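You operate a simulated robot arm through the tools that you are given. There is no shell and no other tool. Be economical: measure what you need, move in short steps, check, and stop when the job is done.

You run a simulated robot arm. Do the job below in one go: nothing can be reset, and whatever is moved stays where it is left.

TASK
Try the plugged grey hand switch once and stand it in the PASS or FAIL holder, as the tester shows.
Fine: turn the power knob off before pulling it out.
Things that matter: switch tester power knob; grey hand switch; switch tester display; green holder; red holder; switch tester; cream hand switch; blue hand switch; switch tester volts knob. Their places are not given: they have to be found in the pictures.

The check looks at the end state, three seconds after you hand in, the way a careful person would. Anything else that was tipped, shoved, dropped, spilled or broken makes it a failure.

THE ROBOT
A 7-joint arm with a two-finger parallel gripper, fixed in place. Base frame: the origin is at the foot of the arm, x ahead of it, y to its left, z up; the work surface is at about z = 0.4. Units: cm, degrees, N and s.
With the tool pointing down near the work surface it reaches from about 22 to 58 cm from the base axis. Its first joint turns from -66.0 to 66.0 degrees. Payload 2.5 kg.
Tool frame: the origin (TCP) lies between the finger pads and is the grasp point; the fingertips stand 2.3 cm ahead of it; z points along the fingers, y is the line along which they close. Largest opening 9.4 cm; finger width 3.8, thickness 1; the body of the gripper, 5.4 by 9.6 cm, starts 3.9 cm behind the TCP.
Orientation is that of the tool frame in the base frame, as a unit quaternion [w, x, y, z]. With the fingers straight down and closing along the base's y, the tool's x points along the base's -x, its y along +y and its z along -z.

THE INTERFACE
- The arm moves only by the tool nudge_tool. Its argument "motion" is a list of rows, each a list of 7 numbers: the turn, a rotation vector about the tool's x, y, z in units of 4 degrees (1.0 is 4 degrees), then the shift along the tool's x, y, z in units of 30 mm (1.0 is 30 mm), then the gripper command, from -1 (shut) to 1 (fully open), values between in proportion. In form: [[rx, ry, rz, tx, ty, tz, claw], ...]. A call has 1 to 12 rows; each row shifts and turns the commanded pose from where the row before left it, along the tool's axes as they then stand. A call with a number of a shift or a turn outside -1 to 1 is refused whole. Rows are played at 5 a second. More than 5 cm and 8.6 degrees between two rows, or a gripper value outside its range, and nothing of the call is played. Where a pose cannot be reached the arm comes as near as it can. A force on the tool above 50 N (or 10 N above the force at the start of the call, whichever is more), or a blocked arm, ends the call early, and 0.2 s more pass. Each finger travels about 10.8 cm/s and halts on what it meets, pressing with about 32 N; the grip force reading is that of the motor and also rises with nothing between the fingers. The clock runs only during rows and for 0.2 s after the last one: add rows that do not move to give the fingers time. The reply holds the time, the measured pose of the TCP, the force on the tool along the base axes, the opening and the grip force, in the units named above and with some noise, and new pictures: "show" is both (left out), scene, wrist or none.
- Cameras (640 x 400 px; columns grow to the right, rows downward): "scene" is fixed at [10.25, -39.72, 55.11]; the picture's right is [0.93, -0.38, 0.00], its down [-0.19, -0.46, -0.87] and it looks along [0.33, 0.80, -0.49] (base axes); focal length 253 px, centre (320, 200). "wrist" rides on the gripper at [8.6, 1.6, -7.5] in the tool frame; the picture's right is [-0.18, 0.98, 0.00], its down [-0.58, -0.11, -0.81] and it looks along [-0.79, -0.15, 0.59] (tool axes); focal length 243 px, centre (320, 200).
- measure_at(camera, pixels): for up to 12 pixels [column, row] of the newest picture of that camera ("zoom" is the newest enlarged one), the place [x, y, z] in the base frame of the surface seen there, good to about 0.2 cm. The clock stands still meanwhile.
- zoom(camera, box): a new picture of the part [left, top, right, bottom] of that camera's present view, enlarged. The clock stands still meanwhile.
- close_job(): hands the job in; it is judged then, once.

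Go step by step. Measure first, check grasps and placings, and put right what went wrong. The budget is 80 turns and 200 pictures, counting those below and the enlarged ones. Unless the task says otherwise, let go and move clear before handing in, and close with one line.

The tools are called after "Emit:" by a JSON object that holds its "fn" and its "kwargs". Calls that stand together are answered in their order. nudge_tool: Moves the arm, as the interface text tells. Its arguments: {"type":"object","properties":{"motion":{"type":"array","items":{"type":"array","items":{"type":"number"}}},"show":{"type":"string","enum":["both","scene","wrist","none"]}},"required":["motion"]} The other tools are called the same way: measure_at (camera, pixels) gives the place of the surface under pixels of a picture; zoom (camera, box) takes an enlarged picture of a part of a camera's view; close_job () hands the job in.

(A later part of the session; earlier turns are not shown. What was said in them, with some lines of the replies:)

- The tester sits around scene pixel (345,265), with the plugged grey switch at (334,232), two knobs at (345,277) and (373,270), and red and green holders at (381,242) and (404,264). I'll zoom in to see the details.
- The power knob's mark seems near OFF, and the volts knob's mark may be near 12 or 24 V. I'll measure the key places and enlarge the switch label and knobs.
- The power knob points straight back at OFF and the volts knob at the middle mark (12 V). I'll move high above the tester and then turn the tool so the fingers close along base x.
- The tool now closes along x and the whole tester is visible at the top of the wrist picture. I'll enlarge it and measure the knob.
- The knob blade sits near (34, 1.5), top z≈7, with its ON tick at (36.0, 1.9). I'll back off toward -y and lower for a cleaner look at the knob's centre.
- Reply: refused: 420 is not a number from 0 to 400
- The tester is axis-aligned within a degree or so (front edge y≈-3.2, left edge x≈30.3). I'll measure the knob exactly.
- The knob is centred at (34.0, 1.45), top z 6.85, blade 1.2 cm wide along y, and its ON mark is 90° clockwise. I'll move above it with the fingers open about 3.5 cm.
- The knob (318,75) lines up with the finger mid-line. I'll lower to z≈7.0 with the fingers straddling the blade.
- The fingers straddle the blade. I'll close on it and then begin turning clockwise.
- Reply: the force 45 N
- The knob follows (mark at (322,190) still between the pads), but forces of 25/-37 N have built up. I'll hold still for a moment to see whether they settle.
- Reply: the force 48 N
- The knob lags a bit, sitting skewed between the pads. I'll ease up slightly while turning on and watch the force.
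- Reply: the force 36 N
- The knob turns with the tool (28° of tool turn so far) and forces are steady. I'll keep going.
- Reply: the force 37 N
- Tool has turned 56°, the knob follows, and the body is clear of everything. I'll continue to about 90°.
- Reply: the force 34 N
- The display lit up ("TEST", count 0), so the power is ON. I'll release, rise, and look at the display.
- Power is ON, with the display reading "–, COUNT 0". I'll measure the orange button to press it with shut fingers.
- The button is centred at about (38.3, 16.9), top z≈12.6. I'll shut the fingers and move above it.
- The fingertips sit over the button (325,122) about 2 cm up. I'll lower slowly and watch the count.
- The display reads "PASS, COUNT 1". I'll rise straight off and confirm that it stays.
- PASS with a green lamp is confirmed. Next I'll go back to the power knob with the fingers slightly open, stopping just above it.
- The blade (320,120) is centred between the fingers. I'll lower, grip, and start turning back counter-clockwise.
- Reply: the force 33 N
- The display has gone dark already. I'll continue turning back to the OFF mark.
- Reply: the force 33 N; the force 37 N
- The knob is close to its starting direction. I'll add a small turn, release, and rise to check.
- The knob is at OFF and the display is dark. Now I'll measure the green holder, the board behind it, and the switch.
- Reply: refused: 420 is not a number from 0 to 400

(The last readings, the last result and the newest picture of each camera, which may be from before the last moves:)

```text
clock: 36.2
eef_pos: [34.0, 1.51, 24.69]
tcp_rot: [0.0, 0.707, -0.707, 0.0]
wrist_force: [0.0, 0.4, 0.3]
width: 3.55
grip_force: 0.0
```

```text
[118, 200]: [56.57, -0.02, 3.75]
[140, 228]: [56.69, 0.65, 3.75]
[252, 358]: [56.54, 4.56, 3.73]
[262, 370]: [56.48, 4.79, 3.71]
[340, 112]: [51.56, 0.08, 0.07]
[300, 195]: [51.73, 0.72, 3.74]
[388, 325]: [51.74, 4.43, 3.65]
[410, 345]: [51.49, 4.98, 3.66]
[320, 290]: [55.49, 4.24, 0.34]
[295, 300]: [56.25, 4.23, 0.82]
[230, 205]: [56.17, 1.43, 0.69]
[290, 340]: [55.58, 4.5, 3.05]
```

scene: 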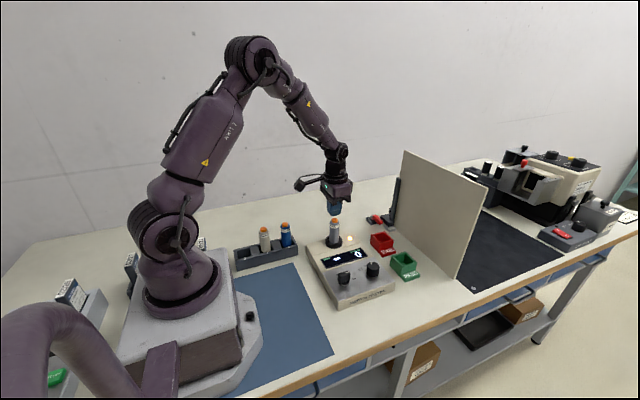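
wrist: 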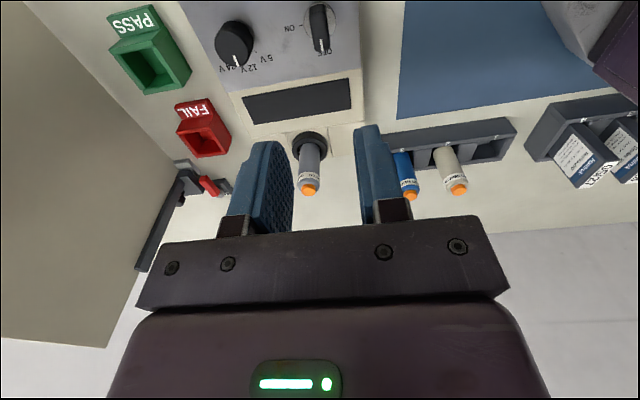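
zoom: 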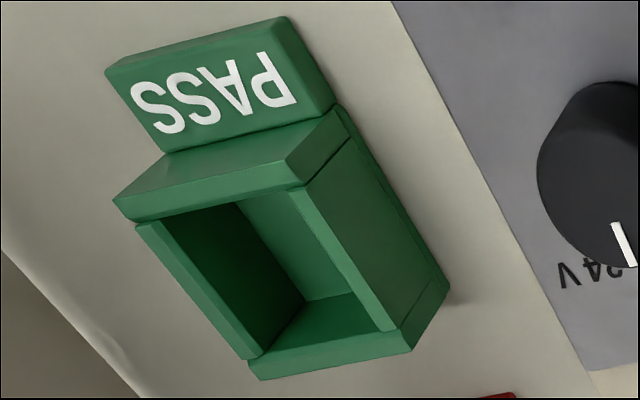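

The green holder's opening centres at about (54.1, 2.5), rim z≈3.7. The board is at x≈64, so it's clear. I'll turn the tool back to default and move over the switch at (38.25, 16.9).

Emit:
{"fn": "nudge_tool", "kwargs": {"motion": [[0, 0, 1, 0, 0, 0, 0.3], [0, 0, 1, 0, 0, 0, 0.3], [0, 0, 1, 0, 0, 0, 0.3], [0, 0, 1, 0, 0, 0, 0.3], [0, 0, 1, 0, 0, 0, 0.3], [0, 0, 1, 0, 0, 0, 0.3], [0, 0, 1, 0, 0, 0, 0.3], [0, 0, 1, 0, 0, 0, 0.3], [0, 0, 1, 0, 0, 0, 0.3], [0, 0, 1, 0, 0, 0, 0.3], [0, 0, 1, 0, 0, 0, 0.3], [0, 0, 1, 0, 0, 0, 0.3]], "show": "none"}}

Emit:
{"fn": "nudge_tool", "kwargs": {"motion": [[0, 0, 1, 0, 0, 0, 0.3], [0, 0, 1, 0, 0, 0, 0.3], [0, 0, 1, 0, 0, 0, 0.3], [0, 0, 1, 0, 0, 0, 0.3], [0, 0, 1, 0, 0, 0, 0.3], [0, 0, 1, 0, 0, 0, 0.3], [0, 0, 1, 0, 0, 0, 0.3], [0, 0, 1, 0, 0, 0, 0.3], [0, 0, 1, 0, 0, 0, 0.3], [0, 0, 1, 0, 0, 0, 0.3], [0, 0, 0.5, 0, 0, 0, 0.3], [0, 0, 0, 0, 0, 0, 0.3]], "show": "none"}}

Emit:
{"fn": "nudge_tool", "kwargs": {"motion": [[0, 0, 0, -0.236, 0.855, 0, 0.3], [0, 0, 0, -0.236, 0.855, 0, 0.3], [0, 0, 0, -0.236, 0.855, 0, 0.3], [0, 0, 0, -0.236, 0.855, 0, 0.3], [0, 0, 0, -0.236, 0.855, 0, 0.3], [0, 0, 0, -0.236, 0.855, 0, 0.3], [0, 0, 0, 0, 0, 0.9, 0.3], [0, 0, 0, 0, 0, 0.9, 0.3], [0, 0, 0, 0, 0, 0, 0.3]], "show": "wrist"}}

```text
clock: 38.8
eef_pos: [34.11, 1.48, 24.7]
tcp_rot: [0.0, -0.358, 0.934, 0.0]
wrist_force: [-0.2, -0.3, 0.5]
width: 6.11
grip_force: 0.1
```

```text
clock: 41.4
eef_pos: [33.99, 1.4, 24.68]
tcp_rot: [0.001, 0.0, 1.0, 0.0]
wrist_force: [1.0, 1.0, 0.5]
width: 6.09
grip_force: 0.1
```

```text
clock: 43.4
eef_pos: [38.23, 16.69, 19.37]
tcp_rot: [0.0, 0.0, 1.0, 0.001]
wrist_force: [0.0, 0.1, 0.4]
width: 6.11
grip_force: 0.1
```

wrist: 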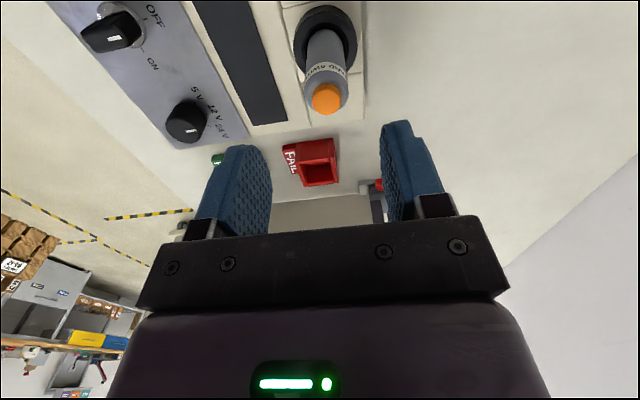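

The button (327,100) sits about 0.3 cm to the +y side of the finger centre-line. I'll correct for that and lower to z≈9.5.

Emit:
{"fn": "nudge_tool", "kwargs": {"motion": [[0, 0, 0, 0, 0.1, 0.5, 0.3], [0, 0, 0, 0, 0, 0.7, 0.3], [0, 0, 0, 0, 0, 0.7, 0.3], [0, 0, 0, 0, 0, 0.7, 0.3], [0, 0, 0, 0, 0, 0.7, 0.3], [0, 0, 0, 0, 0, 0, 0.3]], "show": "wrist"}}

```text
clock: 44.8
eef_pos: [38.27, 17.05, 9.42]
tcp_rot: [0.0, 0.0, 1.0, 0.0]
wrist_force: [-0.3, -0.2, 0.1]
width: 6.13
grip_force: 0.1
```

wrist: 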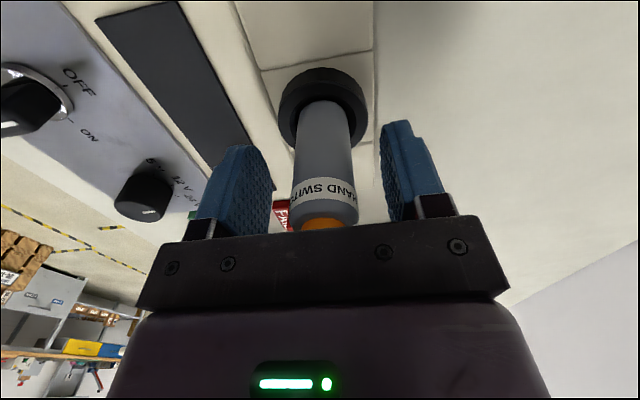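

The switch stands centred between the fingers (325,190). I'll close and check the grip.

Emit:
{"fn": "nudge_tool", "kwargs": {"motion": [[0, 0, 0, 0, 0, 0, -1], [0, 0, 0, 0, 0, 0, -1], [0, 0, 0, 0, 0, 0, -1], [0, 0, 0, 0, 0, 0, -1]], "show": "wrist"}}

```text
clock: 45.8
eef_pos: [38.22, 17.09, 9.43]
tcp_rot: [0.0, 0.0, 1.0, 0.0]
wrist_force: [0.9, 2.9, -1.1]
width: 2.91
grip_force: 32.1
```

wrist: 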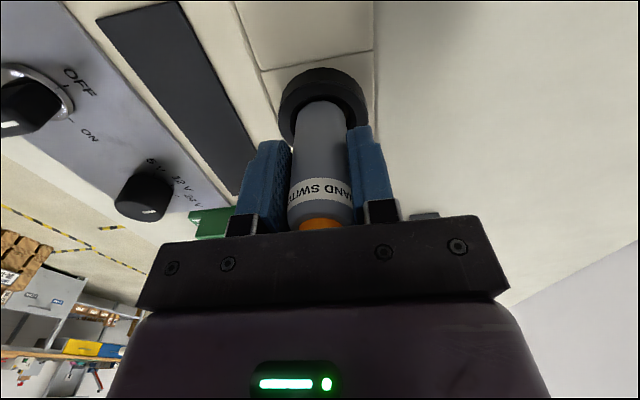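

Gripped at 2.9 cm. I'll pull straight up, slowly at first.

Emit:
{"fn": "nudge_tool", "kwargs": {"motion": [[0, 0, 0, 0, 0, -0.2, -1], [0, 0, 0, 0, 0, -0.3, -1], [0, 0, 0, 0, 0, -0.5, -1], [0, 0, 0, 0, 0, -0.7, -1], [0, 0, 0, 0, 0, -0.8, -1], [0, 0, 0, 0, 0, -0.8, -1], [0, 0, 0, 0, 0, -0.8, -1], [0, 0, 0, 0, 0, 0, -1]], "show": "both"}}

Emit:
{"fn": "zoom", "kwargs": {"camera": "scene", "box": [290, 170, 430, 290]}}

```text
clock: 47.6
eef_pos: [38.23, 16.99, 21.63]
tcp_rot: [-0.001, 0.0, 1.0, 0.0]
wrist_force: [-0.4, -0.1, -0.4]
width: 2.91
grip_force: 32.4
```

scene: 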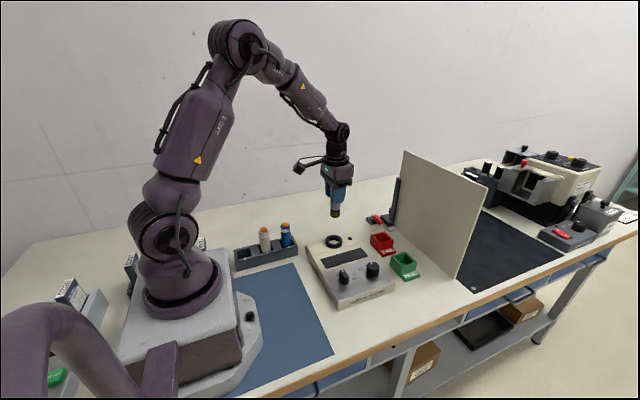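
wrist: 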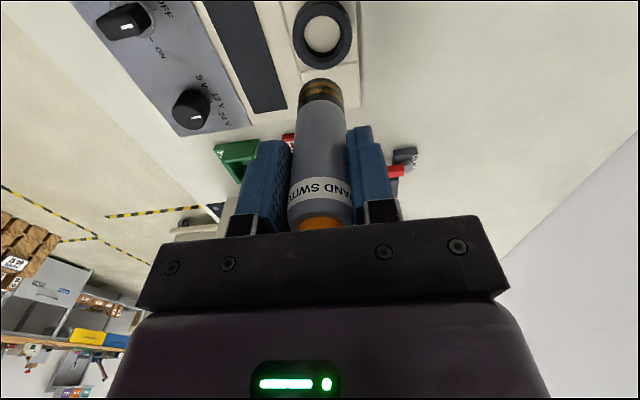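

```text
3.33 times, centred on (360, 230) of scene
```

zoom: 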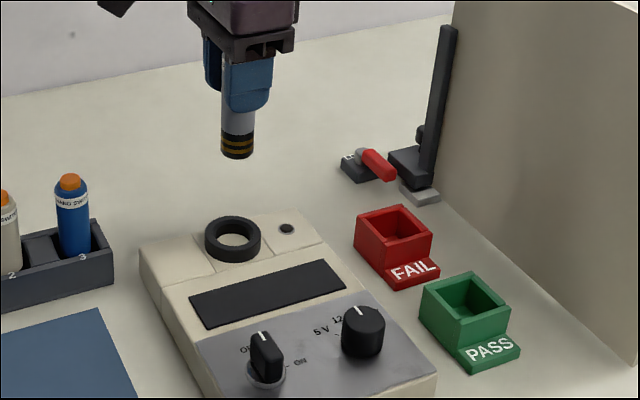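

The switch came out cleanly. I'll measure its lower end to know the length below the TCP.

Emit:
{"fn": "measure_at", "kwargs": {"camera": "scene", "pixels": [[335, 215], [335, 212], [334, 207], [332, 214], [337, 214]]}}

Emit:
{"fn": "measure_at", "kwargs": {"camera": "wrist", "pixels": [[322, 84], [322, 92], [303, 90], [342, 90], [320, 130]]}}

```text
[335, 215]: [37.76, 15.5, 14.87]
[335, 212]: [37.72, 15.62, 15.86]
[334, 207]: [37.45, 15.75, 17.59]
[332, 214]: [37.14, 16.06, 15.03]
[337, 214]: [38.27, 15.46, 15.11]
```

```text
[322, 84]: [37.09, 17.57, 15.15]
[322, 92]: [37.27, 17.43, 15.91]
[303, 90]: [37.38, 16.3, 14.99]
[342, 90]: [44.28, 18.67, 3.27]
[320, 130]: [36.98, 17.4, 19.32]
```

The switch's bottom is about 6.9 cm below the TCP. I'll carry it high over the green holder.

Emit:
{"fn": "nudge_tool", "kwargs": {"motion": [[0, 0, 0, -0.756, -0.69, 0, -1], [0, 0, 0, -0.756, -0.69, 0, -1], [0, 0, 0, -0.756, -0.69, 0, -1], [0, 0, 0, -0.756, -0.69, 0, -1], [0, 0, 0, -0.756, -0.69, 0, -1], [0, 0, 0, -0.756, -0.69, 0, -1], [0, 0, 0, -0.756, -0.69, 0, -1], [0, 0, 0, 0, 0, 0.8, -1], [0, 0, 0, 0, 0, 0.7, -1], [0, 0, 0, 0, 0, 0, -1]], "show": "both"}}

Emit:
{"fn": "zoom", "kwargs": {"camera": "wrist", "box": [240, 0, 400, 130]}}

Emit:
{"fn": "zoom", "kwargs": {"camera": "scene", "box": [360, 190, 460, 290]}}

```text
clock: 49.8
eef_pos: [54.24, 2.6, 17.29]
tcp_rot: [0.0, 0.0, 1.0, 0.0]
wrist_force: [-0.5, 0.5, -1.3]
width: 2.92
grip_force: 31.8
```

scene: 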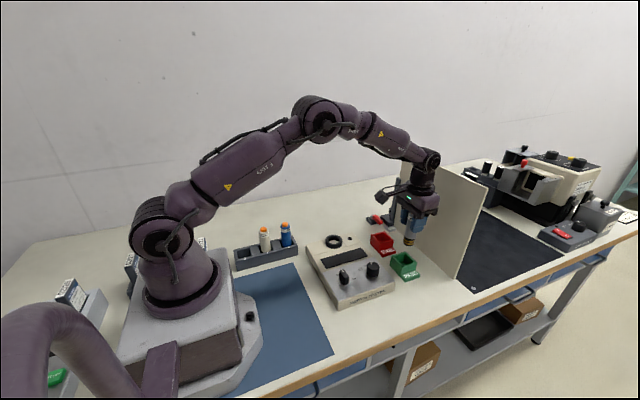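
wrist: 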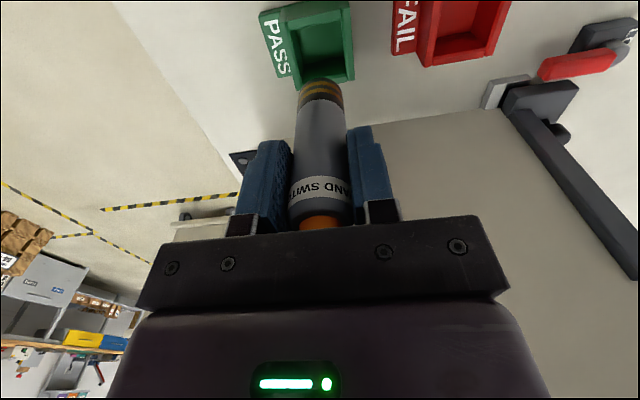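

```text
3.08 times, centred on (320, 65) of wrist
```

zoom: 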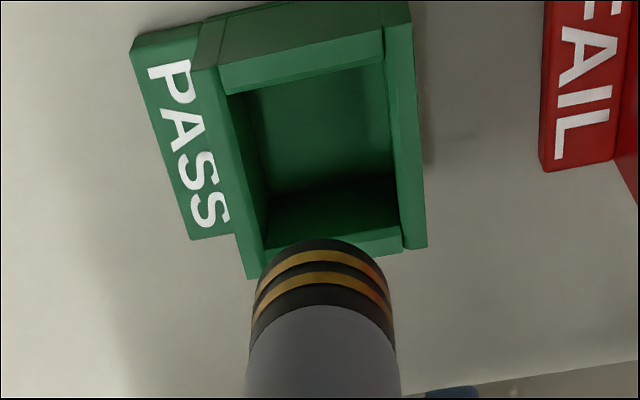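

```text
4.00 times, centred on (410, 240) of scene
```

zoom: 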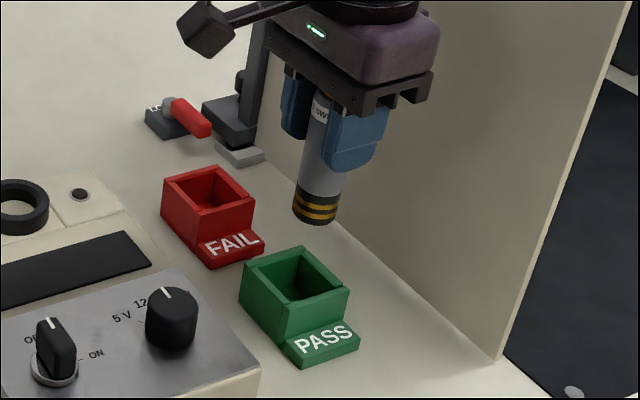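

The holder lies just below and nearer the camera. I'll remeasure its rim from this closer view before lowering.

Emit:
{"fn": "measure_at", "kwargs": {"camera": "zoom", "pixels": [[245, 266], [301, 248], [348, 291], [288, 309], [256, 268], [299, 256], [337, 290], [292, 300], [272, 258], [325, 270], [318, 298], [265, 285]]}}

Emit:
{"fn": "measure_at", "kwargs": {"camera": "wrist", "pixels": [[288, 27], [342, 17], [282, 24], [347, 7], [290, 50], [348, 50], [316, 24], [299, 85], [351, 76], [343, 80], [301, 87], [320, 65]]}}

```text
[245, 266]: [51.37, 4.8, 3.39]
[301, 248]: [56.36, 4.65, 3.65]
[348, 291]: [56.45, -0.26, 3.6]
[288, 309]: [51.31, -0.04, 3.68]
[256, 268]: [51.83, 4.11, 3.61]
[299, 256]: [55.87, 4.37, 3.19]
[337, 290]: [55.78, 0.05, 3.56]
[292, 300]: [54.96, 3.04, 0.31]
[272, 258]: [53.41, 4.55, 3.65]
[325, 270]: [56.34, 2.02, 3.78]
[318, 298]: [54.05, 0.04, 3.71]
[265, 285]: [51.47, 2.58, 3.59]
```

```text
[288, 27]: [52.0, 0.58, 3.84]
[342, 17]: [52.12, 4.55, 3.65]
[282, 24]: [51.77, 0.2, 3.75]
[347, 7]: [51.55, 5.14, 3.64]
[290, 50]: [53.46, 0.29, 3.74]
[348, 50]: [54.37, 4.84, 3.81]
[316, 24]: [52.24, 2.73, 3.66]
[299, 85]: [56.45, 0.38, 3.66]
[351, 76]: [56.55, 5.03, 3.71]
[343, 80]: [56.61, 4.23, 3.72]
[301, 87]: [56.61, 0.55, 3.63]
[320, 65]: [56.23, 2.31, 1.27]
```

The opening centre is about (54.05, 2.45). I'll trim slightly and lower until the switch's bottom is just above the rim.

Emit:
{"fn": "nudge_tool", "kwargs": {"motion": [[0, 0, 0, 0.07, -0.02, 0.5, -1], [0, 0, 0, 0, 0, 0.7, -1], [0, 0, 0, 0, 0, 0.6, -1], [0, 0, 0, 0, 0, 0, -1], [0, 0, 0, 0, 0, 0, -1]], "show": "both"}}

Emit:
{"fn": "zoom", "kwargs": {"camera": "wrist", "box": [240, 30, 400, 130]}}

Emit:
{"fn": "zoom", "kwargs": {"camera": "scene", "box": [370, 210, 450, 290]}}

```text
clock: 51.0
eef_pos: [54.02, 2.45, 11.87]
tcp_rot: [-0.001, 0.001, 1.0, 0.0]
wrist_force: [0.5, 0.9, -1.1]
width: 2.91
grip_force: 31.8
```

scene: 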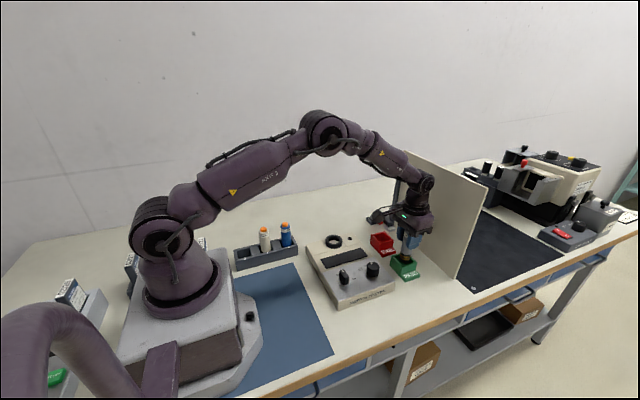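
wrist: 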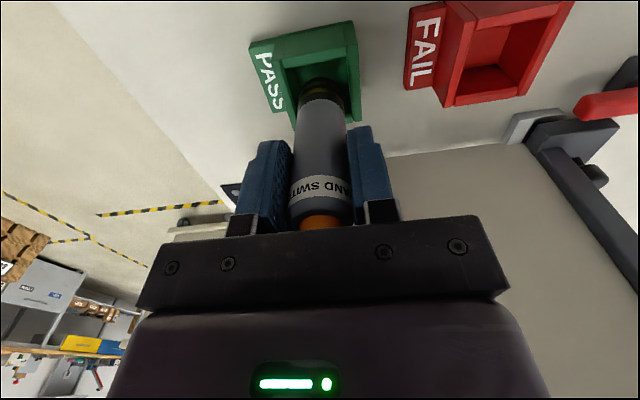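

```text
4.00 times, centred on (320, 80) of wrist
```

zoom: 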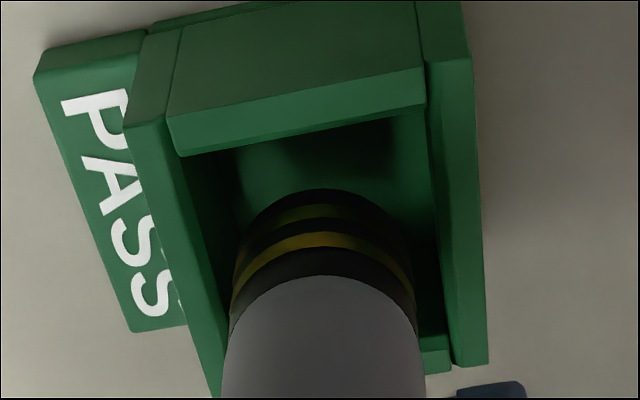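

```text
5.00 times, centred on (410, 250) of scene
```

zoom: 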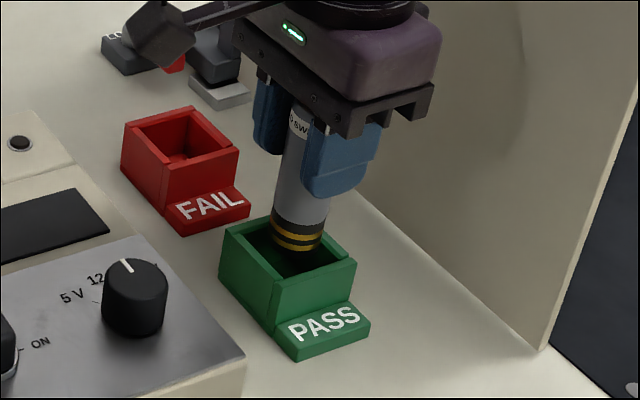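

The switch sits centred over the opening. I'll lower into it in small steps, watching the force.

Emit:
{"fn": "nudge_tool", "kwargs": {"motion": [[0, 0, 0, 0, 0, 0.3, -1], [0, 0, 0, 0, 0, 0.3, -1], [0, 0, 0, 0, 0, 0.3, -1], [0, 0, 0, 0, 0, 0, -1]], "show": "both"}}

Emit:
{"fn": "zoom", "kwargs": {"camera": "scene", "box": [370, 210, 450, 290]}}

Emit:
{"fn": "zoom", "kwargs": {"camera": "wrist", "box": [240, 30, 400, 130]}}

```text
clock: 52.0
eef_pos: [53.93, 2.64, 8.99]
tcp_rot: [0.0, 0.0, 1.0, 0.0]
wrist_force: [0.7, -1.3, -0.8]
width: 2.89
grip_force: 32.5
```

scene: 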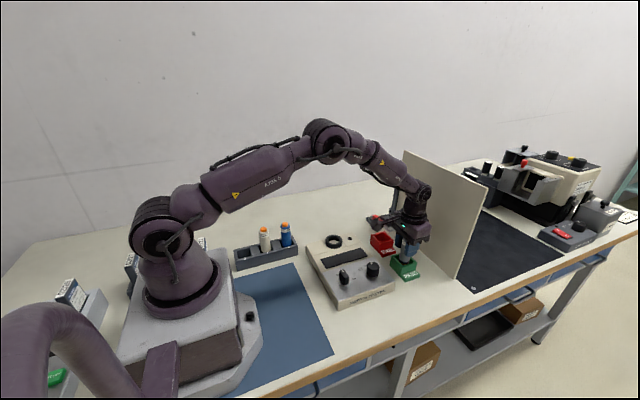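
wrist: 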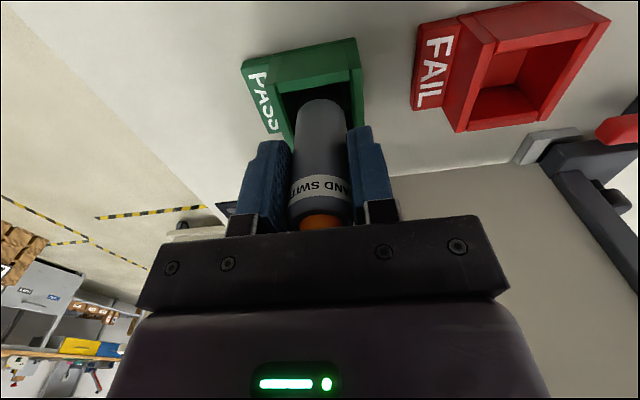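

```text
5.00 times, centred on (410, 250) of scene
```

zoom: 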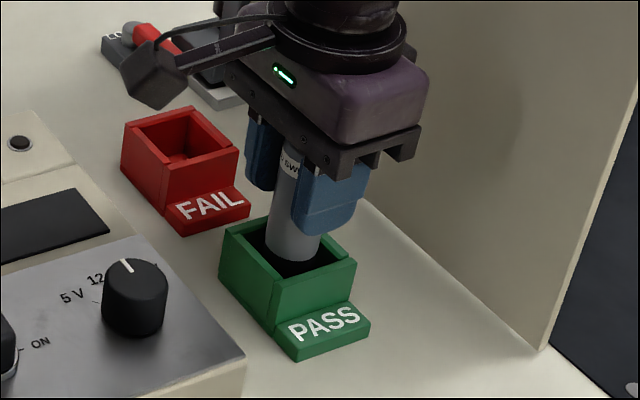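

```text
4.00 times, centred on (320, 80) of wrist
```

zoom: 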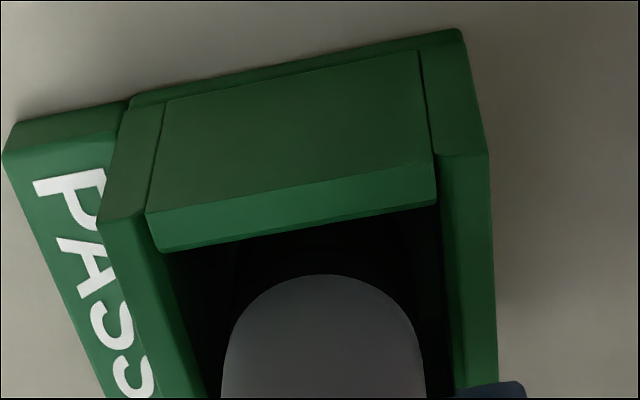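

It is inside the opening with no contact force. I'll continue to the floor.

Emit:
{"fn": "nudge_tool", "kwargs": {"motion": [[0, 0, 0, 0, 0, 0.3, -1], [0, 0, 0, 0, 0, 0.15, -1], [0, 0, 0, 0, 0, 0.05, -1], [0, 0, 0, 0, 0, 0.03, -1], [0, 0, 0, 0, 0, 0, -1]], "show": "none"}}

```text
clock: 53.2
eef_pos: [54.18, 2.51, 7.74]
tcp_rot: [0.004, 0.001, 1.0, 0.0]
wrist_force: [4.9, -1.0, 22.6]
width: 2.92
grip_force: 31.9
```

Contact at 22 N near the expected floor height. I'll look before releasing.

Emit:
{"fn": "nudge_tool", "kwargs": {"motion": [[0, 0, 0, 0, 0, -0.06, -1], [0, 0, 0, 0, 0, 0, -1]], "show": "both"}}

Emit:
{"fn": "zoom", "kwargs": {"camera": "scene", "box": [370, 210, 450, 290]}}

```text
clock: 53.8
eef_pos: [53.95, 2.55, 7.76]
tcp_rot: [0.001, 0.001, 1.0, 0.0]
wrist_force: [7.2, -1.0, 15.2]
width: 2.93
grip_force: 31.4
```

scene: 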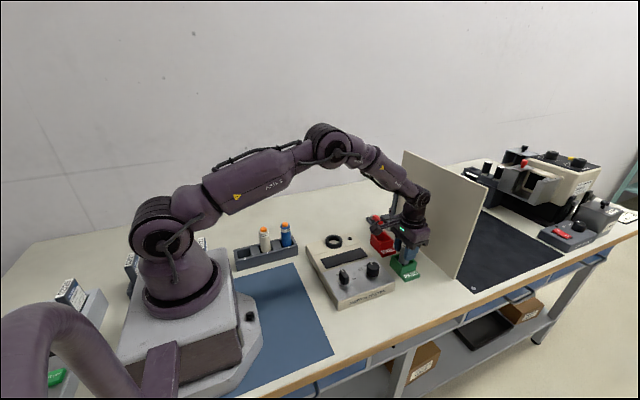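
wrist: 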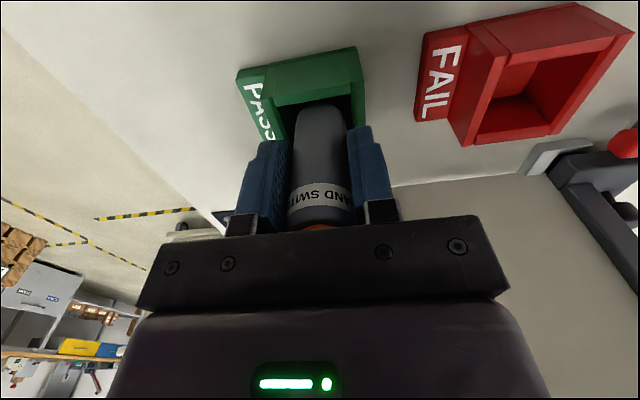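

```text
5.00 times, centred on (410, 250) of scene
```

zoom: 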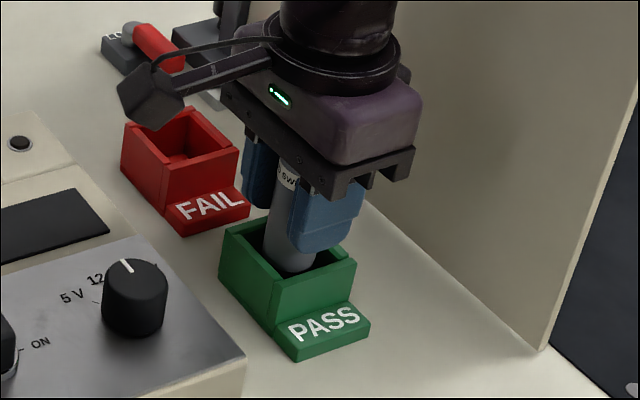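

The switch is down on the floor inside the PASS holder with slight side load. I'll ease the fingers open a little and look.

Emit:
{"fn": "nudge_tool", "kwargs": {"motion": [[0, 0, 0, 0, 0, 0, -0.3], [0, 0, 0, 0, 0, 0, -0.2], [0, 0, 0, 0, 0, 0, -0.1], [0, 0, 0, 0, 0, 0, 0]], "show": "both"}}

Emit:
{"fn": "zoom", "kwargs": {"camera": "scene", "box": [370, 210, 450, 290]}}

```text
clock: 54.8
eef_pos: [53.92, 2.62, 7.76]
tcp_rot: [0.0, -0.001, 1.0, 0.0]
wrist_force: [0.1, -0.1, 0.1]
width: 4.71
grip_force: 0.0
```

scene: 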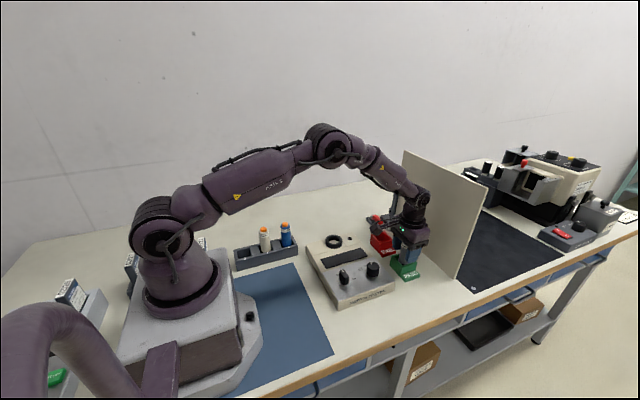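
wrist: 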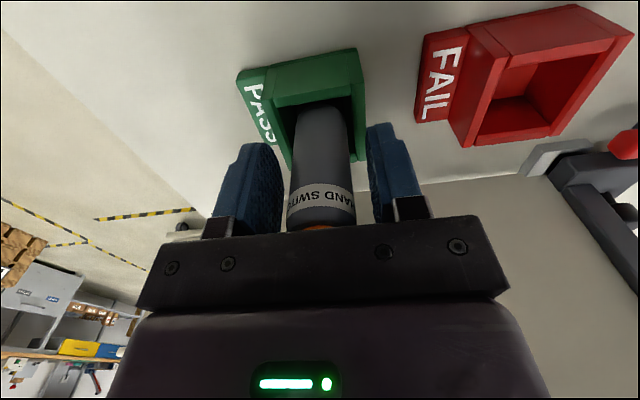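

```text
5.00 times, centred on (410, 250) of scene
```

zoom: 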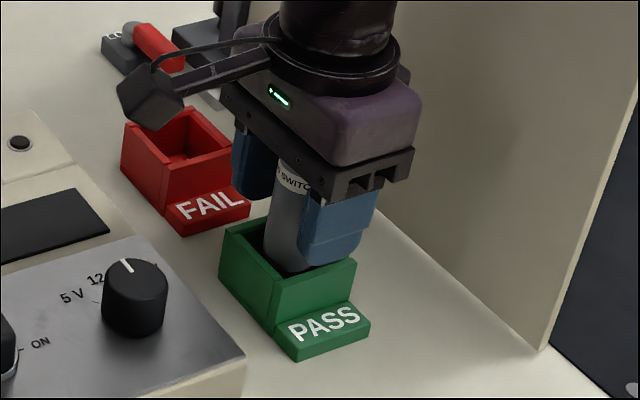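

The switch stands upright, released, with no force left. I'll open a bit more, but keep clear of the red holder, and rise straight up.

Emit:
{"fn": "nudge_tool", "kwargs": {"motion": [[0, 0, 0, 0, 0, 0, 0.2], [0, 0, 0, 0, 0, -0.4, 0.2], [0, 0, 0, 0, 0, -0.7, 0.2], [0, 0, 0, 0, 0, -0.9, 0.2], [0, 0, 0, 0, 0, -0.9, 0.2], [0, 0, 0, 0, 0, -0.9, 0.2], [0, 0, 0, 0.8, 0, -0.6, 0.2], [0, 0, 0, 0.8, 0, 0, 0.2], [0, 0, 0, 0.8, 0, 0, 0.2], [0, 0, 0, 0, 0, 0, 0.2]], "show": "both"}}

Emit:
{"fn": "zoom", "kwargs": {"camera": "scene", "box": [310, 190, 450, 310]}}

```text
clock: 57.0
eef_pos: [46.72, 2.52, 20.78]
tcp_rot: [0.0, 0.0, 1.0, -0.001]
wrist_force: [0.0, -0.7, 0.7]
width: 5.64
grip_force: 0.1
```

scene: 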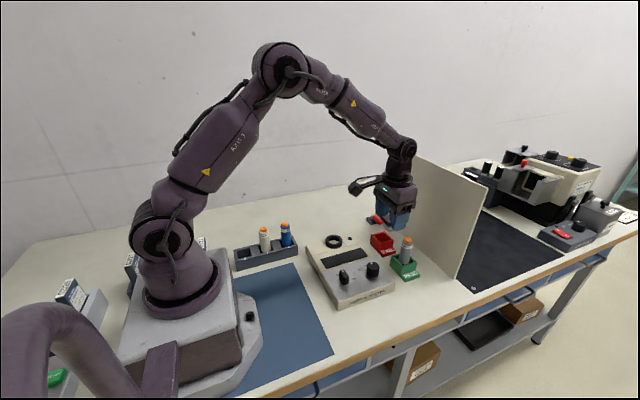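
wrist: 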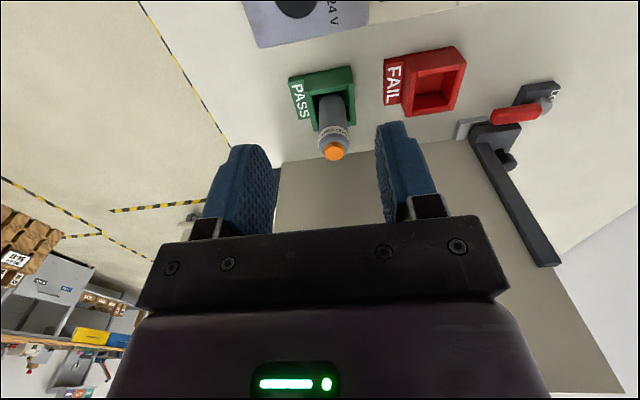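

```text
3.33 times, centred on (380, 250) of scene
```

zoom: 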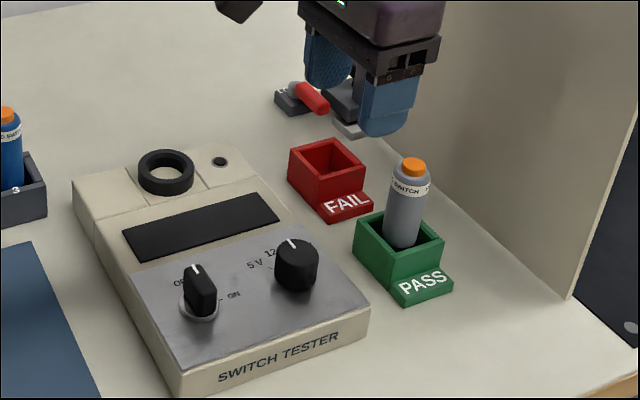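

The grey switch stands in the PASS holder, the power knob is at OFF, and the arm is clear with nothing else moved. I'm handing in.

Emit:
{"fn": "close_job", "kwargs": {}}

```text
The job is handed in.
```

I tried the grey hand switch once and the tester showed PASS. I turned the power knob off, pulled the switch out and stood it in the green PASS holder.
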